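You operate a simulated robot arm through the tools that you are given. There is no shell and no other tool.

The job below is to be done with a simulated robot arm. You get a single attempt, and the scene is never put back.

JOB
Crank the mushroom clean, then wipe out the dust drawer and shut it.
Fine: gap dial to WIDE, cloth back in its place; the mushroom stays in the box, lid shut. What is to be rubbed or washed off counts as gone when no trace of it is left.

The check looks at the end state, three seconds after you hand in, the way a careful person would. Anything else that was tipped, shoved, dropped, spilled or broken makes it a failure. Lids that push on must go on centred and level and be pressed home; caps that screw on are set level and turned clockwise until they are tight. Flat cloth is picked up by pressing the open fingertips on it (5 to 10 N) and closing them slowly along it; thin cloth reads only 2 to 8 mm in the jaws.

ROBOT AND FRAMES
A 7-joint arm with a two-finger parallel gripper, fixed in place. Base frame: the origin is on the floor under the middle of its stand, x ahead of it, y to its left, z up; the work surface is at about z = 780. Lengths are in mm, angles in rad, forces in N, time in s.
With the tool pointing down near the work surface it reaches from about 280 to 720 mm from the base axis. Its first joint turns from -2.897 to 2.897 rad. Payload 1.57 kg.
The TCP is the grasp point between the finger pads, 30 mm short of the fingertips. In the tool frame z runs along the fingers and y along their closing line. Largest opening 80 mm; finger width 17, thickness 12; the body of the gripper, 40 by 82 mm, starts 80 mm behind the TCP.
Orientation is told as [roll, pitch, yaw] about the base's x, y, z axes, in that order, counted from this pose: with the fingers straight down and closing along the base's y, the tool's x points along the base's -x, its y along +y and its z along -z.

CONTROLS
- The arm moves only by the tool nudge_tool. Its argument "steps" is one flat list of numbers, 7 for each row, row after row: the turn, a rotation vector about the tool's x, y, z in rad, then the shift along the tool's x, y, z in m, then the gripper command, from -1 (fully open) to 1 (shut), values between in proportion. In form: [wx, wy, wz, dx, dy, dz, gripper, wx, wy, wz, dx, dy, dz, gripper, ...]. A call has 1 to 20 rows; each row is the pose to reach, as a shift and turn from the pose commanded when the call began, along the tool's axes at that moment. A row lasts 0.2 s, in which the tool goes at most 50 mm and 0.15 rad; a call with a longer step from one row to the next is refused whole, and so is a gripper value outside its range. A pose out of reach is approached as far as the arm can. The call stops where the force on the tool passes 60 N (or 10 N more than at its start, if that is more) or the arm is blocked; 0.2 s more then pass. Each finger travels about 72 mm/s and halts on what it meets, pressing with about 37 N; the grip force reading is that of the motor and also rises with nothing between the fingers. The clock runs only during rows and for 0.2 s after the last one: add rows that repeat a pose to give the fingers time. The reply holds the time, the measured pose of the TCP, the force on the tool along the base axes, the opening and the grip force, in the units named above and with some noise, with the torque about the TCP (base axes, N m) and any sound that the robot's microphone picked up.
- Cameras (640 x 400 px; columns grow to the right, rows downward): "scene" is fixed at [398.8, 507.3, 1423.2]; the picture's right is [-0.79, -0.61, 0.00], its down [-0.53, 0.69, -0.50] and it looks along [0.30, -0.40, -0.87] (base axes); focal length 360 px, centre (320, 200). "wrist" rides on the gripper at [72, -7, -122] in the tool frame; the picture's right is [0.09, 1.00, 0.00], its down [-0.84, 0.08, -0.54] and it looks along [-0.54, 0.05, 0.84] (tool axes); focal length 238 px, centre (320, 200). There is no depth. A picture from a camera that has moved, and an enlarged one, comes with that camera's place and axes in the base frame and with its lens. The place of the scene camera against the robot may be out by one fixed shift of up to 12 mm in any direction.
- snapshot(camera): a new picture of that camera. The clock stands still meanwhile.
- raise_lower(by): slides the trunk up (or, below 0, down) by that many mm; the arm rides with it, the base frame stays. It gives what a move gives, with no picture.
- inspect(camera, box): a new picture of the part [left, top, right, bottom] of that camera's present view, enlarged. The clock stands still meanwhile.
- sign_off(): hands the job in; it is judged then, once.

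Places have to be worked out from the pictures, the camera data and where the tool is seen. Open the gripper and draw the arm clear of the work before you hand the job in, unless the task says otherwise.

The tools are called as name(argument=value, ...) on one line, values as JSON. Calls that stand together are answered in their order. nudge_tool: Moves the arm, as the interface text tells. Its arguments: {"type":"object","properties":{"steps":{"type":"array","items":{"type":"number"}}},"required":["steps"]} The other tools are called the same way: raise_lower (by) moves the trunk up or down; snapshot (camera) takes a picture; inspect (camera, box) takes an enlarged picture of a part of a camera's view; sign_off () hands the job in.

At the start:

```text
t: 0.0
tool_pos: [463.4, 142.8, 1072.8]
tcp_rot: [0.0, -0.001, -0.001]
ft_force: [-0.4, -1.0, 0.7]
torque: [-0.01, 0.01, 0.03]
finger_gap: 80.1
gripper_force: 0.0
trunk travel left (down, up): [-325.0, 155.0]
```

scene: 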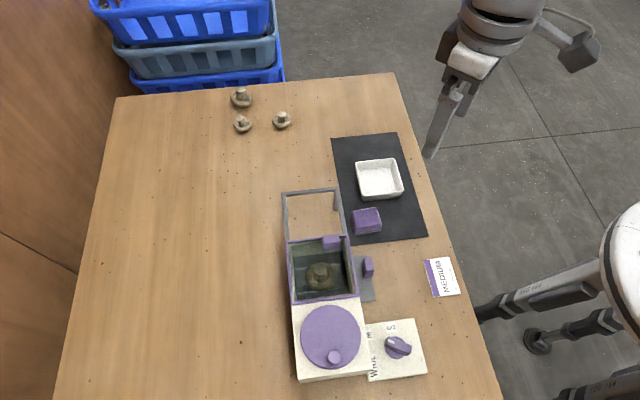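
wrist: 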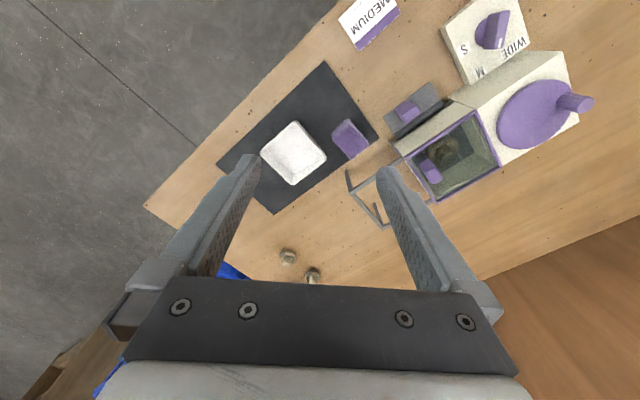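

I'll start by looking closely at the device, the dial and the mat in both cameras before moving anything.

inspect(camera="scene", box=[270, 180, 470, 400])

inspect(camera="scene", box=[320, 120, 480, 310])

inspect(camera="wrist", box=[330, 0, 610, 230])

```text
1.82 times, centred on (370, 290) of scene
camera zoom: at [398.8, 507.3, 1423.2], right [-0.79, -0.61, 0.0], down [-0.53, 0.69, -0.5], along [0.3, -0.4, -0.87], focal length 654 px, centre (229, 36)
```

zoom: 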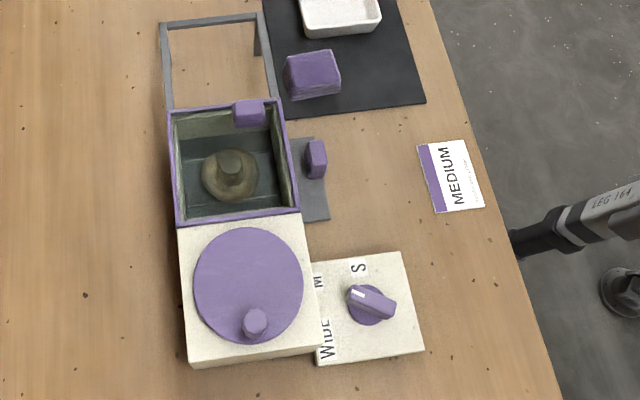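

```text
2.11 times, centred on (400, 215) of scene
camera zoom: at [398.8, 507.3, 1423.2], right [-0.79, -0.61, 0.0], down [-0.53, 0.69, -0.5], along [0.3, -0.4, -0.87], focal length 757 px, centre (152, 168)
```

zoom: 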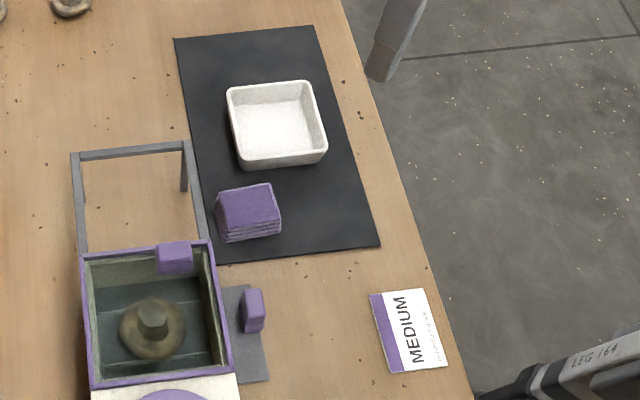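

```text
1.74 times, centred on (470, 115) of wrist
camera zoom: at [389.4, 137.1, 1194.4], right [-0.09, 1.0, 0.0], down [0.84, 0.08, 0.54], along [0.54, 0.05, -0.84], focal length 414 px, centre (59, 348)
```

zoom: 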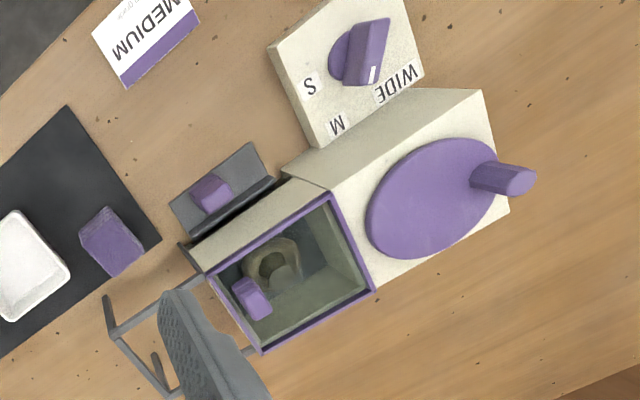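

The dial, crank box, drawer knob, folded cloth and the MEDIUM card are visible. I'll zoom harder on the card's small print, the dial pointer and the lid.

inspect(camera="scene", box=[420, 252, 468, 302])

inspect(camera="scene", box=[360, 310, 430, 385])

inspect(camera="scene", box=[275, 180, 385, 310])

inspect(camera="wrist", box=[330, 0, 410, 50])

inspect(camera="wrist", box=[370, 80, 510, 210])

```text
8.00 times, centred on (444, 277) of scene
camera zoom: at [398.8, 507.3, 1423.2], right [-0.79, -0.61, 0.0], down [-0.53, 0.69, -0.5], along [0.3, -0.4, -0.87], focal length 2877 px, centre (-672, -416)
```

zoom: 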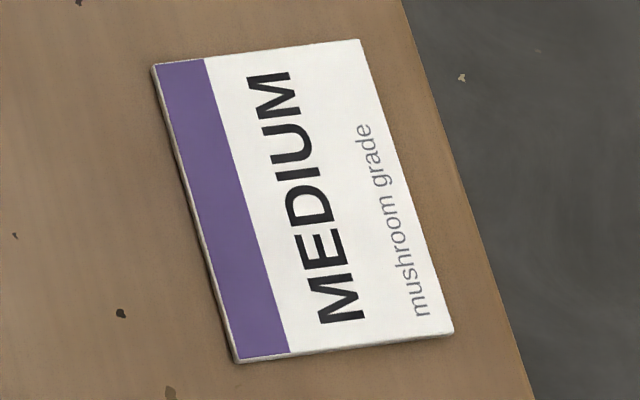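

```text
5.33 times, centred on (395, 348) of scene
camera zoom: at [398.8, 507.3, 1423.2], right [-0.79, -0.61, 0.0], down [-0.53, 0.69, -0.5], along [0.3, -0.4, -0.87], focal length 1918 px, centre (-80, -587)
```

zoom: 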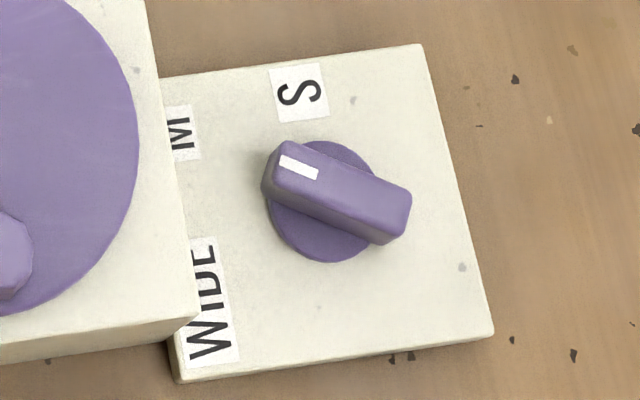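

```text
3.08 times, centred on (330, 245) of scene
camera zoom: at [398.8, 507.3, 1423.2], right [-0.79, -0.61, 0.0], down [-0.53, 0.69, -0.5], along [0.3, -0.4, -0.87], focal length 1107 px, centre (289, 62)
```

zoom: 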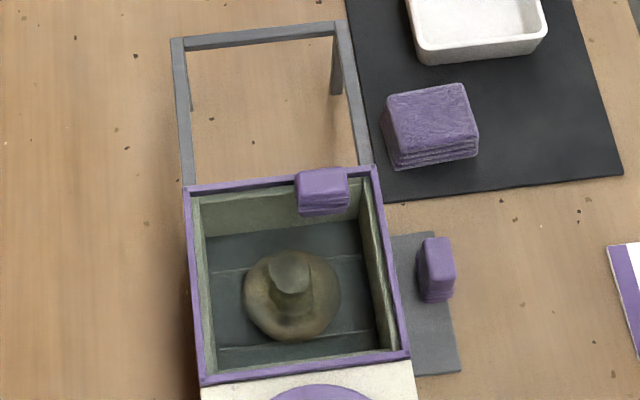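

```text
8.00 times, centred on (370, 25) of wrist
camera zoom: at [389.4, 137.1, 1194.4], right [-0.09, 1.0, 0.0], down [0.84, 0.08, 0.54], along [0.54, 0.05, -0.84], focal length 1907 px, centre (-80, 1600)
```

zoom: 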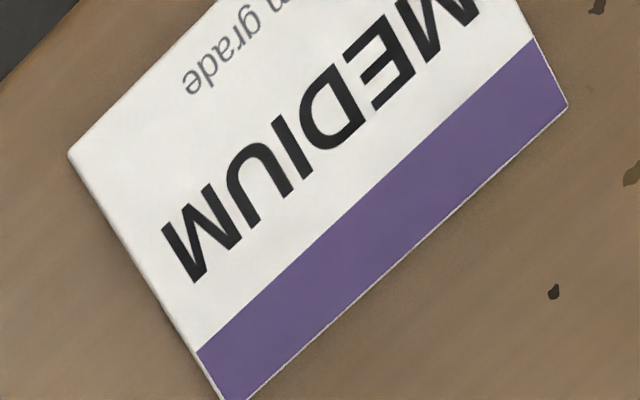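

```text
3.08 times, centred on (440, 145) of wrist
camera zoom: at [389.4, 137.1, 1194.4], right [-0.09, 1.0, 0.0], down [0.84, 0.08, 0.54], along [0.54, 0.05, -0.84], focal length 733 px, centre (-49, 369)
```

zoom: 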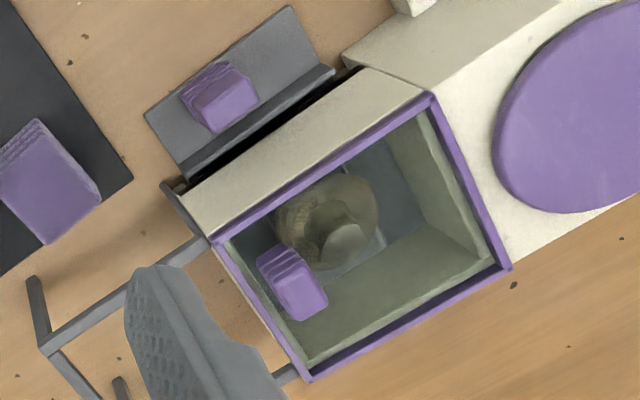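

The card reads "MEDIUM mushroom grade", and the dial pointer seems to point at M now. I'll bring the wrist camera above and in front of the drawer side (yaw +45°) for a closer look.

nudge_tool(steps=[0, 0, -0.0981, 0.00525, 0.012, 0.0179, -1, 0, 0, -0.1963, 0.0105, 0.024, 0.0358, -1, 0, 0, -0.2944, 0.01575, 0.036, 0.0536, -1, 0, 0, -0.3925, 0.021, 0.048, 0.0715, -1, 0, 0, -0.4906, 0.02625, 0.06, 0.0894, -1, 0, 0, -0.5888, 0.0315, 0.072, 0.1073, -1, 0, 0, -0.6869, 0.03675, 0.084, 0.1251, -1, 0, 0, -0.785, 0.042, 0.096, 0.143, -1, 0, 0, -0.785, 0.042, 0.096, 0.143, -1])

snapshot(camera="wrist")

```text
t: 2.0
tool_pos: [421.5, 240.1, 929.0]
tcp_rot: [0.0, 0.001, 0.786]
ft_force: [0.2, -0.2, -0.6]
torque: [0.03, 0.01, 0.0]
finger_gap: 80.0
gripper_force: 0.0
trunk travel left (down, up): [-325.0, 155.0]
```

```text
taken
camera wrist: at [373.5, 184.4, 1051.1], right [-0.77, 0.64, 0.0], down [0.54, 0.65, 0.54], along [0.35, 0.42, -0.84], focal length 238 px, centre (320, 200)
```

wrist: 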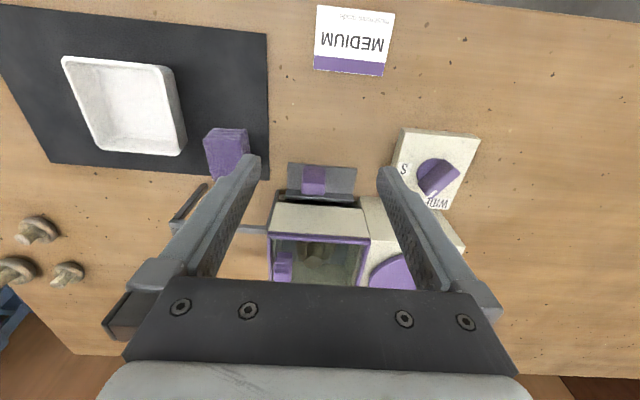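

The view is lined up with the box. I'll zoom on the drawer front, the dial, the cloth and the lid.

inspect(camera="wrist", box=[255, 150, 385, 290])

inspect(camera="wrist", box=[380, 120, 490, 220])

inspect(camera="wrist", box=[50, 40, 280, 200])

```text
2.86 times, centred on (320, 220) of wrist
camera zoom: at [373.5, 184.4, 1051.1], right [-0.77, 0.64, 0.0], down [0.54, 0.65, 0.54], along [0.35, 0.42, -0.84], focal length 681 px, centre (320, 143)
```

zoom: 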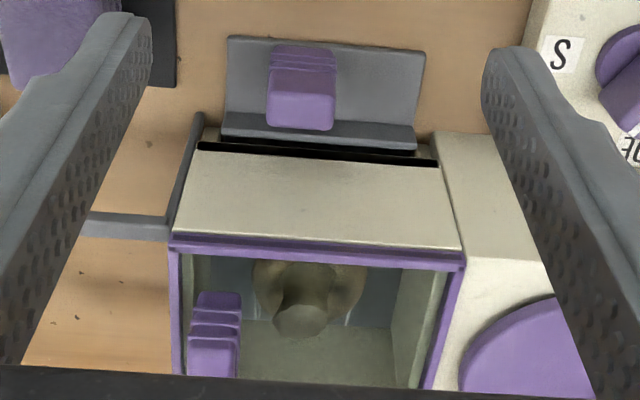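

```text
4.00 times, centred on (435, 170) of wrist
camera zoom: at [373.5, 184.4, 1051.1], right [-0.77, 0.64, 0.0], down [0.54, 0.65, 0.54], along [0.35, 0.42, -0.84], focal length 953 px, centre (-140, 320)
```

zoom: 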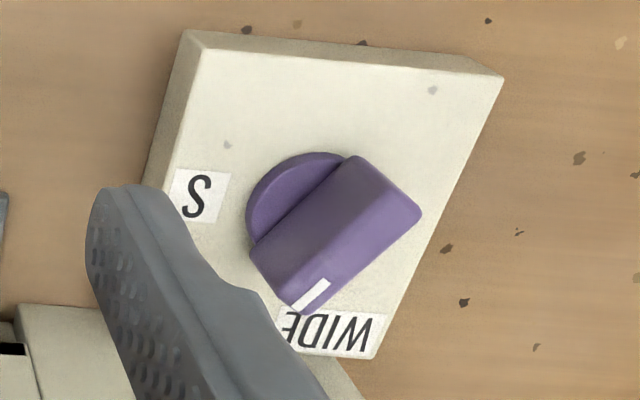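

```text
2.50 times, centred on (165, 120) of wrist
camera zoom: at [373.5, 184.4, 1051.1], right [-0.77, 0.64, 0.0], down [0.54, 0.65, 0.54], along [0.35, 0.42, -0.84], focal length 596 px, centre (708, 400)
```

zoom: 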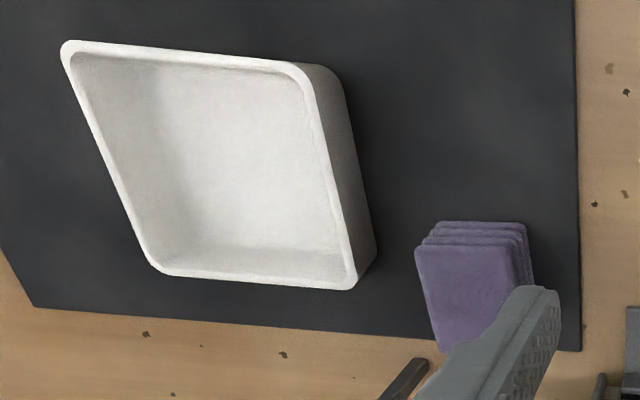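

The dial angle works out to about 14°, the same bearing as the M label (S is about −46°, WIDE about 76°), so it is already set for a medium mushroom. I'll take a flatter look at the drawer front to understand its shape.

nudge_tool(steps=[0, -0.092, 0, 0.01325, 0.0017, 0.0132, -1, 0, -0.184, 0, 0.0265, 0.0034, 0.0264, -1, 0, -0.276, 0, 0.03975, 0.0051, 0.0396, -1, 0, -0.368, 0, 0.053, 0.0068, 0.0528, -1, 0, -0.46, 0, 0.06625, 0.0085, 0.066, -1, 0, -0.55, 0, 0.0795, 0.0102, 0.079, -1, 0, -0.55, 0, 0.0795, 0.0102, 0.079, -1])

snapshot(camera="wrist")

inspect(camera="wrist", box=[240, 110, 400, 270])

```text
t: 3.6
tool_pos: [357.2, 190.9, 849.9]
tcp_rot: [0.002, -0.548, 0.786]
ft_force: [-0.1, 1.6, -0.3]
torque: [-0.02, 0.01, -0.03]
finger_gap: 80.2
gripper_force: 0.0
trunk travel left (down, up): [-325.0, 155.0]
```

```text
taken
camera wrist: at [272.2, 96.9, 916.8], right [-0.76, 0.65, -0.05], down [0.25, 0.36, 0.9], along [0.6, 0.67, -0.43], focal length 238 px, centre (320, 200)
```

wrist: 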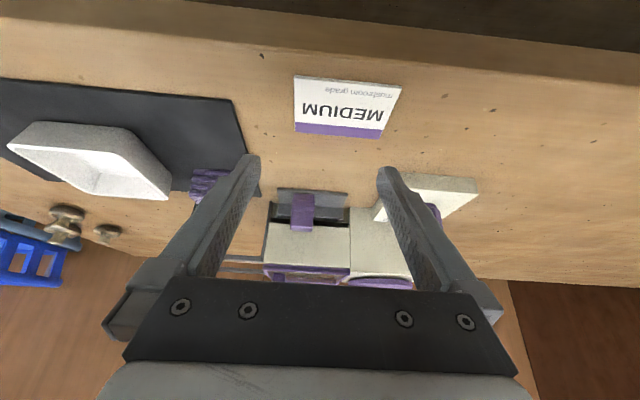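

```text
2.50 times, centred on (320, 190) of wrist
camera zoom: at [272.2, 96.9, 916.8], right [-0.76, 0.65, -0.05], down [0.25, 0.36, 0.9], along [0.6, 0.67, -0.43], focal length 596 px, centre (320, 225)
```

zoom: 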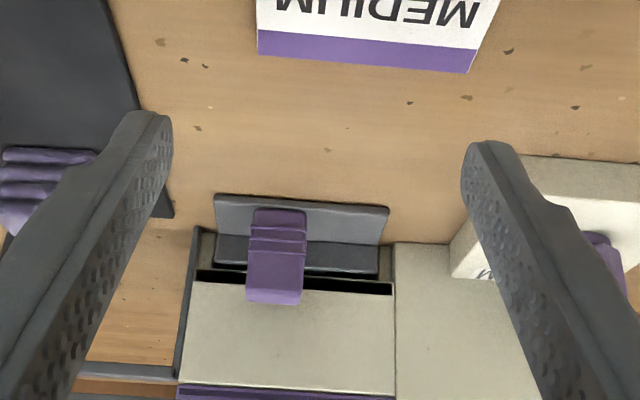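

The drawer is a shut shallow tray with a flat flange outside and an upright handle post on it. Next I'll raise and untilt the tool, then hover above the crank disc (estimated centre about (438, 427), z about 869) to measure it.

nudge_tool(steps=[0, 0.1375, 0, -0.0196, 0, -0.032, -1, 0, 0.275, 0, -0.0392, 0, -0.064, -1, 0, 0.4125, 0, -0.0588, 0, -0.0959, -1, 0, 0.55, 0, -0.0784, 0, -0.1279, -1, 0, 0.55, 0, -0.11025, 0.0183, -0.1084, -1, 0, 0.55, 0, -0.1421, 0.0366, -0.0889, -1, 0, 0.55, 0, -0.17395, 0.055, -0.0693, -1, 0, 0.55, 0, -0.2058, 0.0733, -0.0498, -1, 0, 0.55, 0, -0.23765, 0.0916, -0.0303, -1, 0, 0.55, 0, -0.2695, 0.1099, -0.0108, -1, 0, 0.55, 0, -0.2695, 0.1099, -0.0108, -1])

snapshot(camera="wrist")

inspect(camera="wrist", box=[200, 60, 440, 220])

```text
t: 6.0
tool_pos: [438.3, 426.8, 1000.9]
tcp_rot: [0.0, 0.0, 0.782]
ft_force: [0.4, 0.4, -0.3]
torque: [-0.01, 0.02, 0.0]
finger_gap: 80.1
gripper_force: 0.0
trunk travel left (down, up): [-325.0, 155.0]
```

```text
taken
camera wrist: at [390.9, 371.6, 1122.1], right [-0.77, 0.64, 0.0], down [0.54, 0.65, 0.54], along [0.35, 0.42, -0.84], focal length 238 px, centre (320, 200)
```

wrist: 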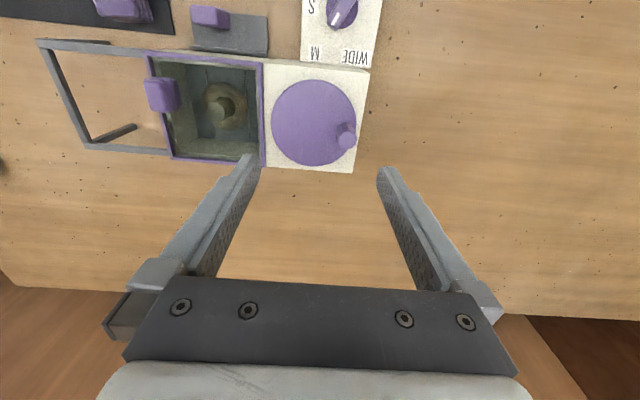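

```text
2.50 times, centred on (320, 140) of wrist
camera zoom: at [390.9, 371.6, 1122.1], right [-0.77, 0.64, 0.0], down [0.54, 0.65, 0.54], along [0.35, 0.42, -0.84], focal length 596 px, centre (320, 350)
```

zoom: 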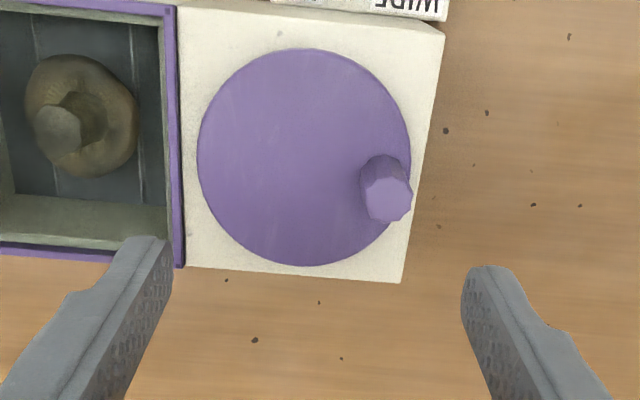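

The crank knob's top is around (418, 442, 910) and the disc centre around (437, 417, 880), with an orbit radius of about 32 mm. I'll zoom on the disc, the mushroom and the end of the box for markings before gripping.

inspect(camera="wrist", box=[265, 70, 365, 170])

inspect(camera="wrist", box=[140, 45, 270, 165])

inspect(camera="wrist", box=[30, 0, 280, 165])

inspect(camera="wrist", box=[290, 0, 390, 70])

```text
4.00 times, centred on (315, 120) of wrist
camera zoom: at [390.9, 371.6, 1122.1], right [-0.77, 0.64, 0.0], down [0.54, 0.65, 0.54], along [0.35, 0.42, -0.84], focal length 953 px, centre (340, 520)
```

zoom: 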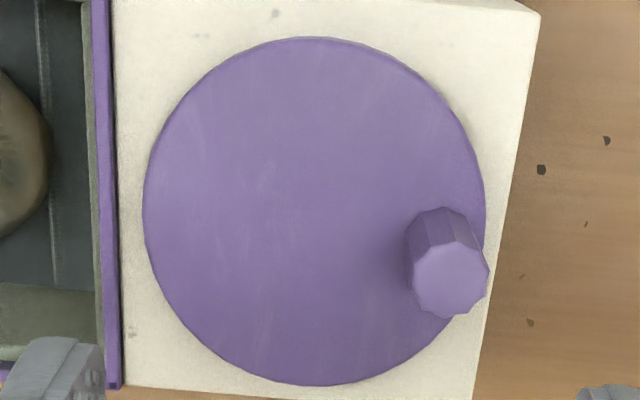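

```text
3.33 times, centred on (205, 105) of wrist
camera zoom: at [390.9, 371.6, 1122.1], right [-0.77, 0.64, 0.0], down [0.54, 0.65, 0.54], along [0.35, 0.42, -0.84], focal length 794 px, centre (703, 517)
```

zoom: 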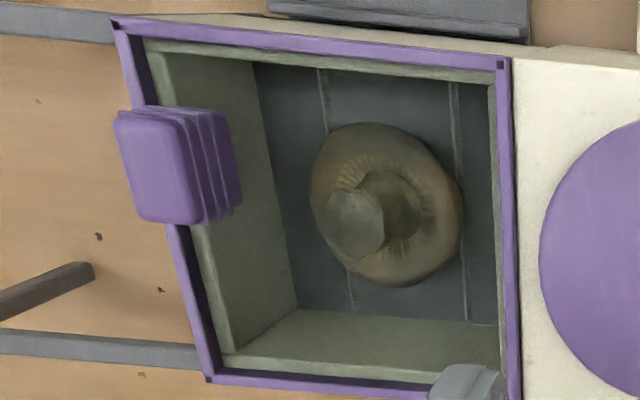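

```text
2.42 times, centred on (155, 82) of wrist
camera zoom: at [390.9, 371.6, 1122.1], right [-0.77, 0.64, 0.0], down [0.54, 0.65, 0.54], along [0.35, 0.42, -0.84], focal length 578 px, centre (720, 485)
```

zoom: 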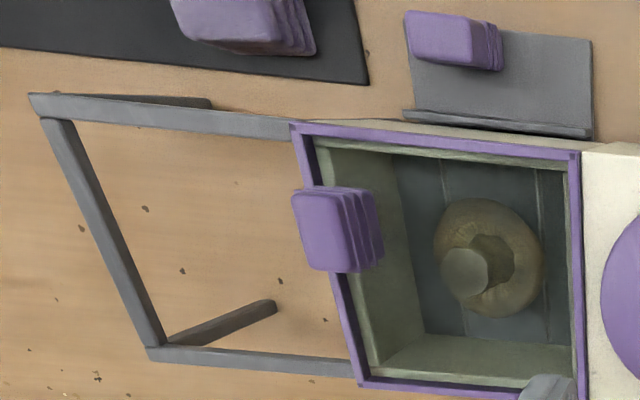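

```text
5.71 times, centred on (340, 35) of wrist
camera zoom: at [390.9, 371.6, 1122.1], right [-0.77, 0.64, 0.0], down [0.54, 0.65, 0.54], along [0.35, 0.42, -0.84], focal length 1362 px, centre (206, 1143)
```

zoom: 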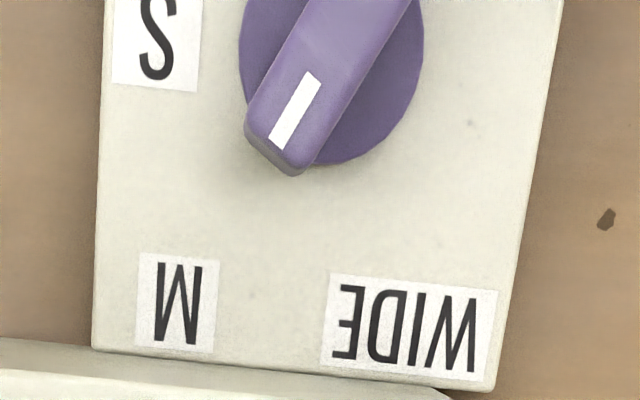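

No markings on the disc, and the mushroom is visibly brown through the closed glass lid. I'll hover right above the crank knob for a refined position.

nudge_tool(steps=[0, 0, 0, 0.0037, 0.0251, 0.018, -1, 0, 0, 0, 0.0037, 0.0251, 0.036, -1, 0, 0, 0, 0.0037, 0.0251, 0.036, -1])

inspect(camera="wrist", box=[220, 60, 420, 200])

inspect(camera="scene", box=[270, 260, 400, 400])

```text
t: 6.8
tool_pos: [418.2, 442.3, 963.2]
tcp_rot: [0.001, -0.002, 0.787]
ft_force: [0.8, -0.3, -0.2]
torque: [-0.01, -0.01, 0.0]
finger_gap: 80.1
gripper_force: 0.1
trunk travel left (down, up): [-325.0, 155.0]
```

```text
2.86 times, centred on (320, 130) of wrist
camera zoom: at [370.7, 386.7, 1085.9], right [-0.77, 0.64, 0.0], down [0.54, 0.65, 0.54], along [0.35, 0.42, -0.84], focal length 681 px, centre (320, 400)
```

zoom: 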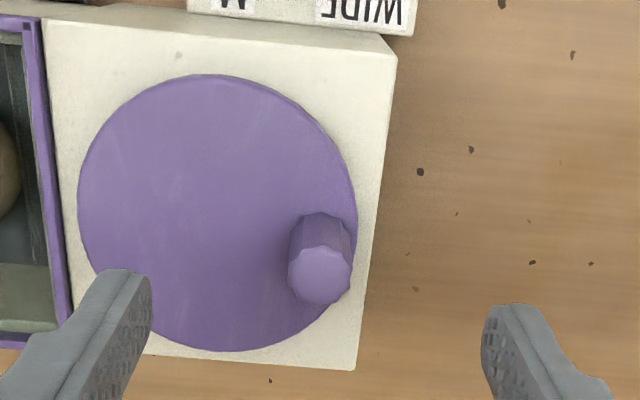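

```text
2.86 times, centred on (335, 330) of scene
camera zoom: at [398.8, 507.3, 1423.2], right [-0.79, -0.61, 0.0], down [-0.53, 0.69, -0.5], along [0.3, -0.4, -0.87], focal length 1028 px, centre (277, -171)
```

zoom: 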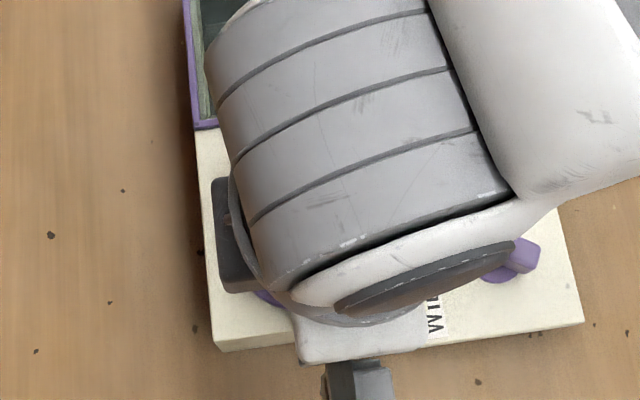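

The knob top is at about (417.5, 442, 910) and 17.6 mm across, right under the TCP, with the disc surface at about 874–880. I'll descend so the tips are at about z 887 and close on the knob.

nudge_tool(steps=[0, 0, 0, 0.0005, 0.0, 0.016, -1, 0, 0, 0, 0.0005, 0.0, 0.032, -1, 0, 0, 0, 0.0005, 0.0, 0.046, -1, 0, 0, 0, 0.0005, 0, 0.046, -1, 0, 0, 0, 0.0005, 0, 0.046, 0.2, 0, 0, 0, 0.0005, 0, 0.046, 0.6, 0, 0, 0, 0.0005, 0, 0.046, 1, 0, 0, 0, 0.0005, 0, 0.046, 1, 0, 0, 0, 0.0005, 0, 0.046, 1])

inspect(camera="wrist", box=[220, 60, 420, 220])

```text
t: 8.8
tool_pos: [417.1, 441.6, 917.9]
tcp_rot: [0.001, 0.001, 0.785]
ft_force: [-1.8, 1.9, -0.8]
torque: [-0.15, -0.28, 0.01]
finger_gap: 17.9
gripper_force: 31.7
trunk travel left (down, up): [-325.0, 155.0]
```

```text
2.50 times, centred on (320, 140) of wrist
camera zoom: at [370.2, 386.3, 1039.6], right [-0.77, 0.64, 0.0], down [0.54, 0.65, 0.54], along [0.35, 0.42, -0.84], focal length 596 px, centre (320, 350)
```

zoom: 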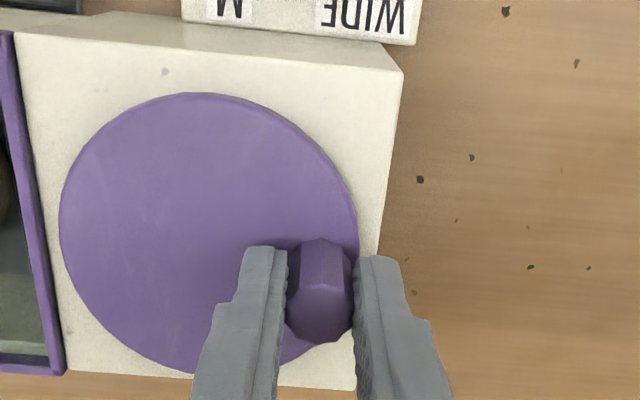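

The knob is gripped (gap 17.9 mm). I'll try a short clockwise arc of about 0.6 rad about the estimated centre and read the forces.

nudge_tool(steps=[0, 0, 0, -0.0047, -0.0008, 0, 1, 0, 0, 0, -0.0093, -0.0024, 0, 1, 0, 0, 0, -0.0136, -0.0046, 0, 1, 0, 0, 0, -0.0175, -0.0074, 0, 1])

inspect(camera="wrist", box=[120, 0, 440, 220])

```text
t: 9.8
tool_pos: [434.6, 450.3, 918.9]
tcp_rot: [0.002, 0.0, 0.786]
ft_force: [-2.5, 11.7, -6.7]
torque: [-0.47, 0.34, 0.02]
finger_gap: 17.4
gripper_force: 32.5
trunk travel left (down, up): [-325.0, 155.0]
```

```text
1.82 times, centred on (280, 110) of wrist
camera zoom: at [387.3, 395.0, 1039.6], right [-0.77, 0.64, 0.0], down [0.54, 0.65, 0.54], along [0.35, 0.42, -0.84], focal length 433 px, centre (393, 364)
```

zoom: 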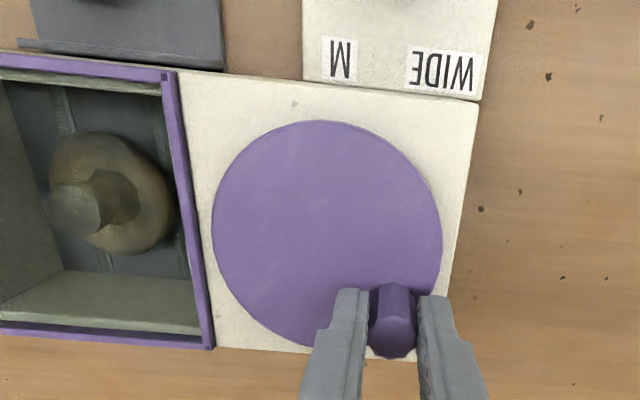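

Only about 12 N, mostly radial, so the crank turns; my centre estimate shifts slightly to about (438.8, 417.8) with R about 32.5. I'll continue clockwise another 1.6 rad.

nudge_tool(steps=[0, 0, 0, -0.00545, -0.00317, 0, 1, 0, 0, 0, -0.00914, -0.00846, 0, 1, 0, 0, 0, -0.01173, -0.01444, 0, 1, 0, 0, 0, -0.01307, -0.02075, 0, 1, 0, 0, 0, -0.01314, -0.02727, 0, 1, 0, 0, 0, -0.0119, -0.03366, 0, 1, 0, 0, 0, -0.00944, -0.03963, 0, 1, 0, 0, 0, -0.00581, -0.04504, 0, 1])

inspect(camera="wrist", box=[120, 0, 440, 220])

```text
t: 11.6
tool_pos: [472.6, 420.1, 916.7]
tcp_rot: [-0.003, 0.002, 0.785]
ft_force: [9.7, 0.0, -5.6]
torque: [0.53, -0.22, -0.02]
finger_gap: 17.5
gripper_force: 32.5
trunk travel left (down, up): [-325.0, 155.0]
```

```text
1.82 times, centred on (280, 110) of wrist
camera zoom: at [424.8, 364.9, 1039.8], right [-0.77, 0.64, 0.0], down [0.54, 0.65, 0.54], along [0.35, 0.41, -0.84], focal length 433 px, centre (393, 364)
```

zoom: 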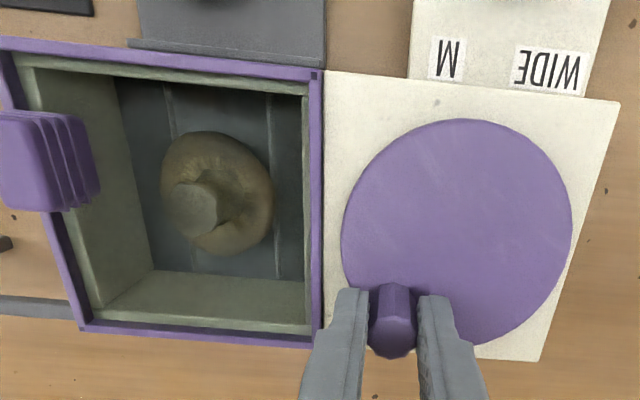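

A circle fit through three readings gives centre (439.8, 417.9), R 32.9, with forces around 10 N. I'll make a full turn clockwise with that fit.

nudge_tool(steps=[0, 0, 0, 0.00753, -0.00816, 0, 1, 0, 0, 0, 0.01712, -0.01199, 0, 1, 0, 0, 0, 0.02742, -0.01267, 0, 1, 0, 0, 0, 0.03743, -0.01014, 0, 1, 0, 0, 0, 0.04617, -0.00464, 0, 1, 0, 0, 0, 0.05278, 0.00329, 0, 1, 0, 0, 0, 0.05661, 0.01288, 0, 1, 0, 0, 0, 0.05729, 0.02318, 0, 1, 0, 0, 0, 0.05476, 0.03319, 0, 1, 0, 0, 0, 0.04926, 0.04193, 0, 1, 0, 0, 0, 0.04133, 0.04854, 0, 1, 0, 0, 0, 0.03174, 0.05237, 0, 1, 0, 0, 0, 0.02144, 0.05305, 0, 1, 0, 0, 0, 0.01143, 0.05052, 0, 1, 0, 0, 0, 0.00269, 0.04502, 0, 1, 0, 0, 0, -0.00392, 0.03709, 0, 1, 0, 0, 0, -0.00775, 0.0275, 0, 1, 0, 0, 0, -0.00843, 0.0172, 0, 1, 0, 0, 0, -0.0059, 0.00719, 0, 1, 0, 0, 0, -0.0004, -0.00155, 0, 1])

inspect(camera="wrist", box=[120, 0, 440, 220])

```text
t: 15.8
tool_pos: [471.9, 420.8, 919.0]
tcp_rot: [-0.001, 0.0, 0.785]
ft_force: [-2.5, 0.4, -10.7]
torque: [0.18, -0.59, 0.03]
finger_gap: 17.5
gripper_force: 31.9
trunk travel left (down, up): [-325.0, 155.0]
```

```text
1.82 times, centred on (280, 110) of wrist
camera zoom: at [424.6, 365.3, 1040.0], right [-0.77, 0.64, 0.0], down [0.54, 0.65, 0.54], along [0.35, 0.42, -0.84], focal length 433 px, centre (393, 364)
```

zoom: 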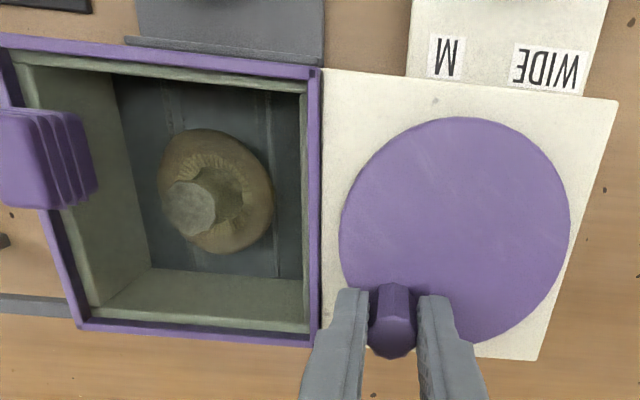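

One full turn went round smoothly with low forces. I'll zoom on the mushroom now as a reference, then make another full turn.

inspect(camera="wrist", box=[165, 40, 275, 150])

nudge_tool(steps=[0, 0, 0, 0.00793, -0.00661, 0, 1, 0, 0, 0, 0.01752, -0.01044, 0, 1, 0, 0, 0, 0.02782, -0.01112, 0, 1, 0, 0, 0, 0.03783, -0.00859, 0, 1, 0, 0, 0, 0.04657, -0.00309, 0, 1, 0, 0, 0, 0.05318, 0.00484, 0, 1, 0, 0, 0, 0.05701, 0.01443, 0, 1, 0, 0, 0, 0.05769, 0.02473, 0, 1, 0, 0, 0, 0.05516, 0.03474, 0, 1, 0, 0, 0, 0.04966, 0.04348, 0, 1, 0, 0, 0, 0.04173, 0.05009, 0, 1, 0, 0, 0, 0.03214, 0.05392, 0, 1, 0, 0, 0, 0.02184, 0.0546, 0, 1, 0, 0, 0, 0.01183, 0.05207, 0, 1, 0, 0, 0, 0.00309, 0.04657, 0, 1, 0, 0, 0, -0.00352, 0.03864, 0, 1, 0, 0, 0, -0.00735, 0.02905, 0, 1, 0, 0, 0, -0.00803, 0.01875, 0, 1, 0, 0, 0, -0.0055, 0.00874, 0, 1, 0, 0, 0, 0, 0, 0, 1])

inspect(camera="wrist", box=[165, 40, 275, 150])

```text
3.64 times, centred on (220, 95) of wrist
camera zoom: at [424.6, 365.3, 1040.0], right [-0.77, 0.64, 0.0], down [0.54, 0.65, 0.54], along [0.35, 0.42, -0.84], focal length 867 px, centre (684, 582)
```

zoom: 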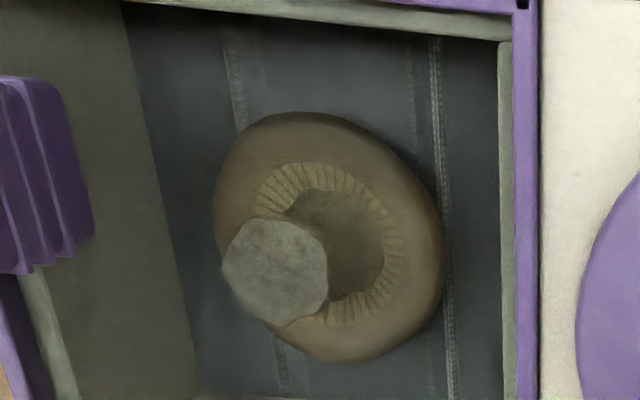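

```text
t: 20.0
tool_pos: [471.6, 420.6, 918.5]
tcp_rot: [-0.001, -0.001, 0.786]
ft_force: [-1.5, -0.4, -7.3]
torque: [0.08, -0.56, 0.0]
finger_gap: 17.5
gripper_force: 32.4
trunk travel left (down, up): [-325.0, 155.0]
```

```text
3.64 times, centred on (220, 95) of wrist
camera zoom: at [424.5, 365.0, 1040.2], right [-0.77, 0.64, 0.0], down [0.54, 0.65, 0.54], along [0.35, 0.42, -0.84], focal length 867 px, centre (684, 582)
```

zoom: 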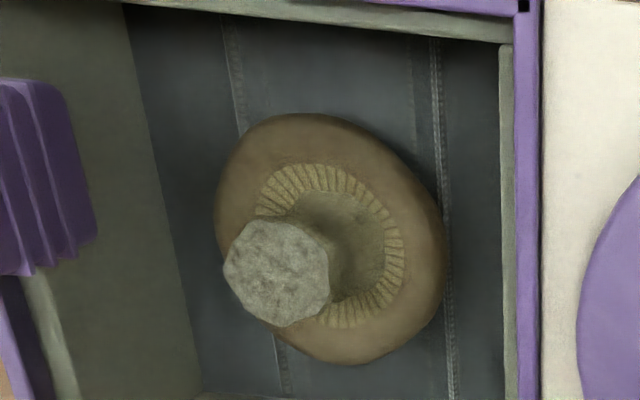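

The stem and gills are clearly getting lighter, so clockwise cranking is working. I'll make another turn and compare.

nudge_tool(steps=[0, 0, 0, 0.00793, -0.00661, 0, 1, 0, 0, 0, 0.01752, -0.01044, 0, 1, 0, 0, 0, 0.02782, -0.01112, 0, 1, 0, 0, 0, 0.03783, -0.00859, 0, 1, 0, 0, 0, 0.04657, -0.00309, 0, 1, 0, 0, 0, 0.05318, 0.00484, 0, 1, 0, 0, 0, 0.05701, 0.01443, 0, 1, 0, 0, 0, 0.05769, 0.02473, 0, 1, 0, 0, 0, 0.05516, 0.03474, 0, 1, 0, 0, 0, 0.04966, 0.04348, 0, 1, 0, 0, 0, 0.04173, 0.05009, 0, 1, 0, 0, 0, 0.03214, 0.05392, 0, 1, 0, 0, 0, 0.02184, 0.0546, 0, 1, 0, 0, 0, 0.01183, 0.05207, 0, 1, 0, 0, 0, 0.00309, 0.04657, 0, 1, 0, 0, 0, -0.00352, 0.03864, 0, 1, 0, 0, 0, -0.00735, 0.02905, 0, 1, 0, 0, 0, -0.00803, 0.01875, 0, 1, 0, 0, 0, -0.0055, 0.00874, 0, 1, 0, 0, 0, 0, 0, 0, 1])

inspect(camera="wrist", box=[165, 40, 275, 150])

```text
t: 24.2
tool_pos: [471.0, 419.6, 918.0]
tcp_rot: [-0.002, -0.001, 0.785]
ft_force: [-4.8, -0.2, 2.4]
torque: [0.28, -0.6, -0.02]
finger_gap: 17.9
gripper_force: 32.0
trunk travel left (down, up): [-325.0, 155.0]
```

```text
3.64 times, centred on (220, 95) of wrist
camera zoom: at [424.4, 365.0, 1040.3], right [-0.77, 0.64, 0.0], down [0.54, 0.65, 0.54], along [0.35, 0.42, -0.84], focal length 867 px, centre (684, 582)
```

zoom: 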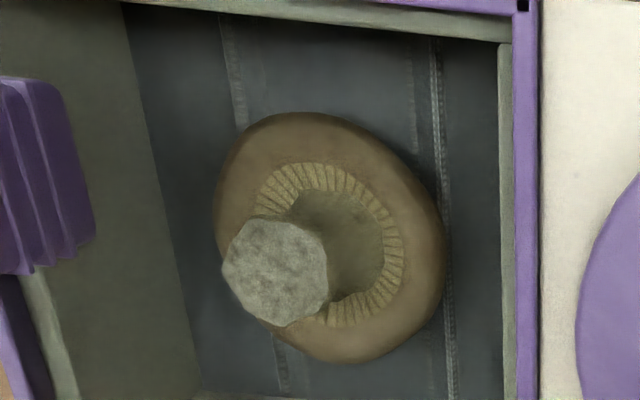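

The change is getting smaller. I'll do another turn and compare to see whether it has stopped changing.

nudge_tool(steps=[0, 0, 0, 0.00793, -0.00661, 0, 1, 0, 0, 0, 0.01752, -0.01044, 0, 1, 0, 0, 0, 0.02782, -0.01112, 0, 1, 0, 0, 0, 0.03783, -0.00859, 0, 1, 0, 0, 0, 0.04657, -0.00309, 0, 1, 0, 0, 0, 0.05318, 0.00484, 0, 1, 0, 0, 0, 0.05701, 0.01443, 0, 1, 0, 0, 0, 0.05769, 0.02473, 0, 1, 0, 0, 0, 0.05516, 0.03474, 0, 1, 0, 0, 0, 0.04966, 0.04348, 0, 1, 0, 0, 0, 0.04173, 0.05009, 0, 1, 0, 0, 0, 0.03214, 0.05392, 0, 1, 0, 0, 0, 0.02184, 0.0546, 0, 1, 0, 0, 0, 0.01183, 0.05207, 0, 1, 0, 0, 0, 0.00309, 0.04657, 0, 1, 0, 0, 0, -0.00352, 0.03864, 0, 1, 0, 0, 0, -0.00735, 0.02905, 0, 1, 0, 0, 0, -0.00803, 0.01875, 0, 1, 0, 0, 0, -0.0055, 0.00874, 0, 1, 0, 0, 0, 0, 0, 0, 1])

inspect(camera="wrist", box=[165, 40, 275, 150])

inspect(camera="scene", box=[280, 230, 370, 310])

```text
t: 28.4
tool_pos: [471.3, 420.1, 918.3]
tcp_rot: [-0.001, 0.0, 0.786]
ft_force: [-3.6, 0.0, 1.6]
torque: [0.21, -0.54, 0.0]
finger_gap: 17.3
gripper_force: 32.4
trunk travel left (down, up): [-325.0, 155.0]
```

```text
3.64 times, centred on (220, 95) of wrist
camera zoom: at [424.3, 365.0, 1040.2], right [-0.77, 0.64, 0.0], down [0.54, 0.65, 0.54], along [0.35, 0.42, -0.84], focal length 867 px, centre (684, 582)
```

zoom: 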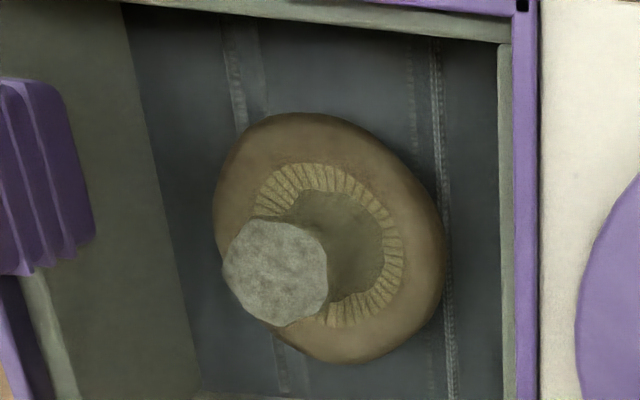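

```text
5.00 times, centred on (325, 270) of scene
camera zoom: at [398.8, 507.3, 1423.2], right [-0.79, -0.61, 0.0], down [-0.53, 0.69, -0.5], along [0.3, -0.4, -0.87], focal length 1798 px, centre (295, -150)
```

zoom: 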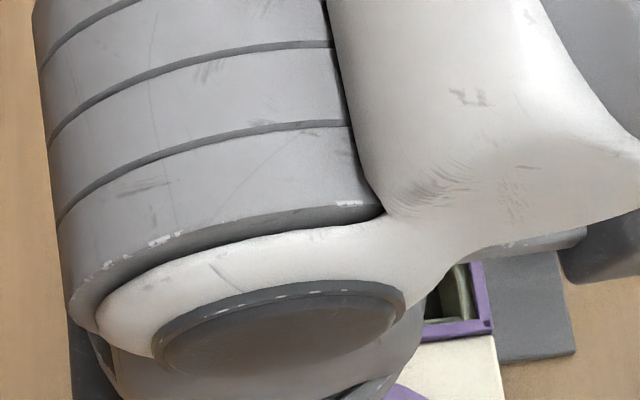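

Turns 3 and 4 look identical, so the mushroom seems clean. I'll release the knob, lift, and move aside so the fixed camera can confirm it against the other mushrooms.

nudge_tool(steps=[0, 0, 0, 0, 0, 0, 0.2, 0, 0, 0, 0, 0, 0, 0.1, 0, 0, 0, 0, 0, 0, 0.1, 0, 0, 0, 0, 0, -0.03, 0.1, 0, 0, 0, 0, 0, -0.07, 0.1, 0, 0, 0, 0.03, 0, -0.11, -0.3, 0, 0, 0, 0.07, 0, -0.13, -1, 0, 0, 0, 0.11, 0, -0.13, -1, 0, 0, 0, 0.15, 0, -0.13, -1, 0, 0, 0, 0.19, 0, -0.13, -1, 0, 0, 0, 0.19, 0, -0.13, -1])

snapshot(camera="scene")

inspect(camera="scene", box=[280, 230, 370, 310])

inspect(camera="scene", box=[215, 75, 305, 140])

```text
t: 30.8
tool_pos: [337.5, 284.8, 1049.8]
tcp_rot: [0.0, 0.001, 0.786]
ft_force: [0.0, 0.4, -0.3]
torque: [0.0, -0.02, -0.01]
finger_gap: 79.9
gripper_force: 0.0
trunk travel left (down, up): [-325.0, 155.0]
```

```text
taken
```

scene: 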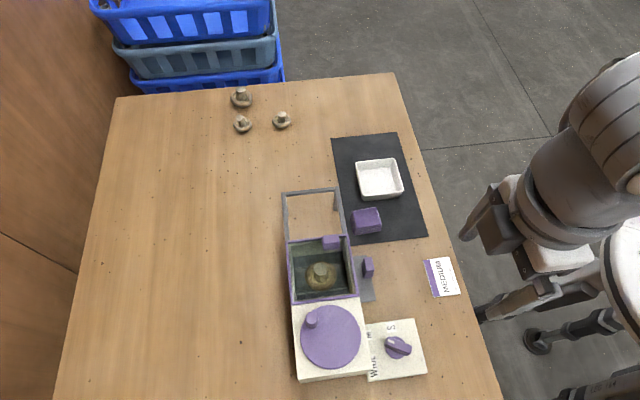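

```text
5.00 times, centred on (325, 270) of scene
camera zoom: at [398.8, 507.3, 1423.2], right [-0.79, -0.61, 0.0], down [-0.53, 0.69, -0.5], along [0.3, -0.4, -0.87], focal length 1798 px, centre (295, -150)
```

zoom: 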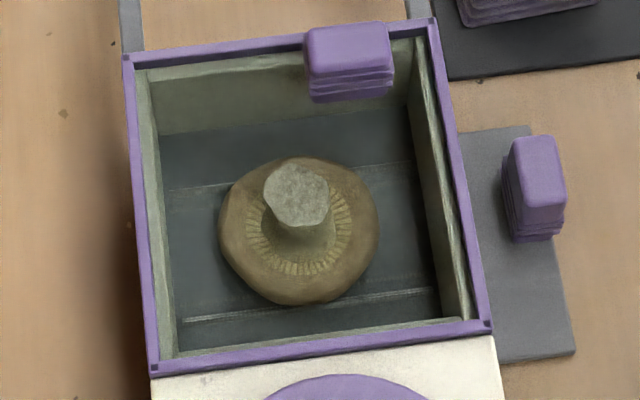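

```text
6.15 times, centred on (260, 108) of scene
camera zoom: at [398.8, 507.3, 1423.2], right [-0.79, -0.61, 0.0], down [-0.53, 0.69, -0.5], along [0.3, -0.4, -0.87], focal length 2213 px, centre (689, 769)
```

zoom: 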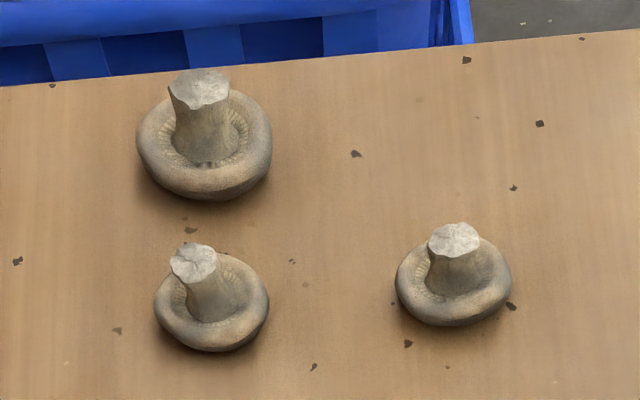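

From the fixed camera the mushroom looks evenly clean; nothing else moved. Now the drawer: I'll hover over the drawer handle (about (460, 283)) to pin down its position.

nudge_tool(steps=[0, 0, 0, -0.0213, -0.022, 0.025, -1, 0, 0, 0, -0.0426, -0.044, 0.05, -1, 0, 0, 0, -0.064, -0.0659, 0.075, -1, 0, 0, 0, -0.0853, -0.0879, 0.1, -1, 0, 0, 0, -0.0853, -0.0879, 0.1, -1])

snapshot(camera="wrist")

inspect(camera="wrist", box=[240, 60, 400, 200])

```text
t: 32.0
tool_pos: [459.7, 283.3, 947.3]
tcp_rot: [-0.001, 0.001, 0.786]
ft_force: [0.6, -0.6, -0.5]
torque: [0.01, 0.0, 0.02]
finger_gap: 80.3
gripper_force: 0.1
trunk travel left (down, up): [-325.0, 155.0]
```

```text
taken
camera wrist: at [412.8, 227.6, 1070.1], right [-0.77, 0.64, 0.0], down [0.54, 0.65, 0.54], along [0.35, 0.42, -0.84], focal length 238 px, centre (320, 200)
```

wrist: 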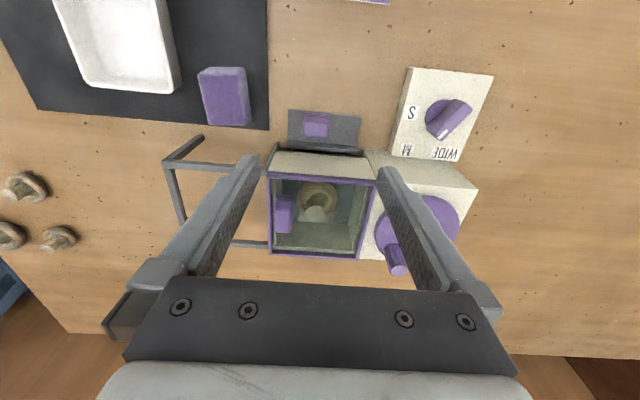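

```text
2.86 times, centred on (320, 130) of wrist
camera zoom: at [412.8, 227.6, 1070.1], right [-0.77, 0.64, 0.0], down [0.54, 0.65, 0.54], along [0.35, 0.42, -0.84], focal length 681 px, centre (320, 400)
```

zoom: 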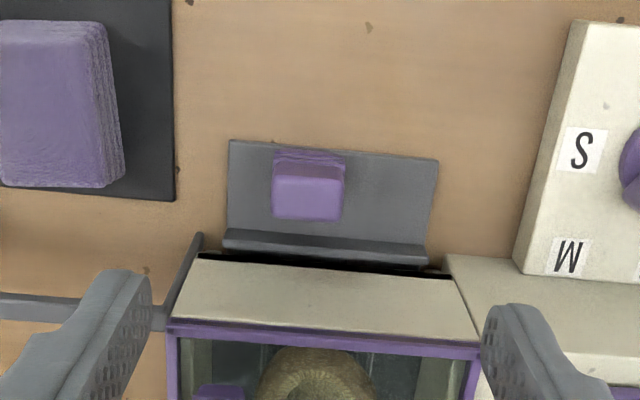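

The handle is aligned with the box (yaw 45°), its top at about z 830, centre (461, 278.5), 25 mm wide along the box. I'll descend and grip it with the tips at about z 796.

nudge_tool(steps=[0, 0, 0, 0.0025, -0.004, 0.03, -0.4, 0, 0, 0, 0.0025, -0.004, 0.065, -0.4, 0, 0, 0, 0.0025, -0.004, 0.095, -0.4, 0, 0, 0, 0.0025, -0.004, 0.115, -0.4, 0, 0, 0, 0.0025, -0.004, 0.122, -0.4, 0, 0, 0, 0.0025, -0.004, 0.122, -0.4])

inspect(camera="wrist", box=[200, 60, 440, 240])

```text
t: 33.4
tool_pos: [461.8, 280.3, 825.7]
tcp_rot: [0.0, 0.001, 0.786]
ft_force: [0.2, 0.1, -1.2]
torque: [-0.02, 0.04, 0.01]
finger_gap: 56.2
gripper_force: 0.0
trunk travel left (down, up): [-325.0, 155.0]
```

```text
2.22 times, centred on (320, 150) of wrist
camera zoom: at [414.0, 224.1, 948.1], right [-0.77, 0.64, 0.0], down [0.54, 0.65, 0.54], along [0.35, 0.42, -0.84], focal length 530 px, centre (320, 311)
```

zoom: 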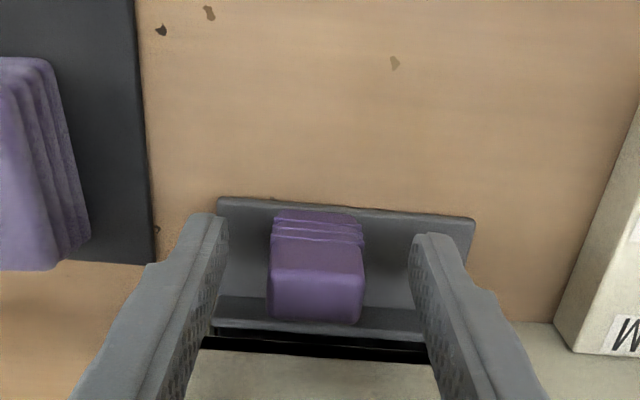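

The handle is centred between the fingers. I'll close on it.

nudge_tool(steps=[0, 0, 0, 0, 0, 0, 0, 0, 0, 0, 0, 0, 0, 0.5, 0, 0, 0, 0, 0, 0, 1, 0, 0, 0, 0, 0, 0, 1, 0, 0, 0, 0, 0, 0, 1])

```text
t: 34.6
tool_pos: [462.0, 278.4, 826.2]
tcp_rot: [0.0, -0.001, 0.785]
ft_force: [6.0, -5.8, -1.7]
torque: [0.11, -0.13, 0.08]
finger_gap: 25.7
gripper_force: 36.9
trunk travel left (down, up): [-325.0, 155.0]
```

Gripped at 25.7 mm. I'll pull the drawer straight out 20 mm and read the force.

nudge_tool(steps=[0, 0, 0, 0.005, 0, 0, 1, 0, 0, 0, 0.01, 0, 0, 1, 0, 0, 0, 0.015, 0, 0, 1, 0, 0, 0, 0.02, 0, 0, 1])

inspect(camera="wrist", box=[200, 60, 440, 240])

```text
t: 35.6
tool_pos: [448.7, 264.5, 826.2]
tcp_rot: [0.0, 0.001, 0.784]
ft_force: [11.2, -10.3, -6.5]
torque: [0.52, -0.54, 0.03]
finger_gap: 25.9
gripper_force: 37.2
trunk travel left (down, up): [-325.0, 155.0]
```

```text
2.22 times, centred on (320, 150) of wrist
camera zoom: at [400.6, 208.9, 948.3], right [-0.77, 0.64, 0.0], down [0.54, 0.65, 0.54], along [0.35, 0.42, -0.84], focal length 530 px, centre (320, 311)
```

zoom: 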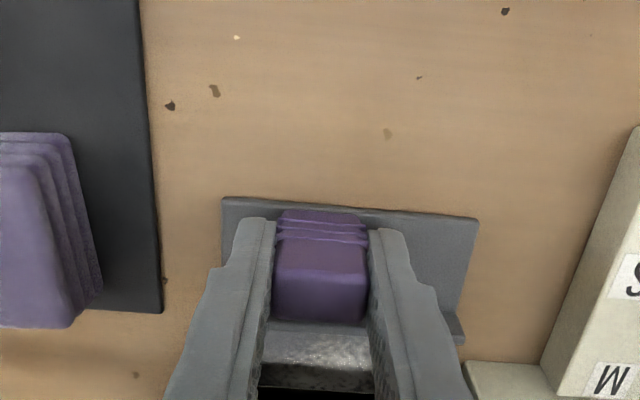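

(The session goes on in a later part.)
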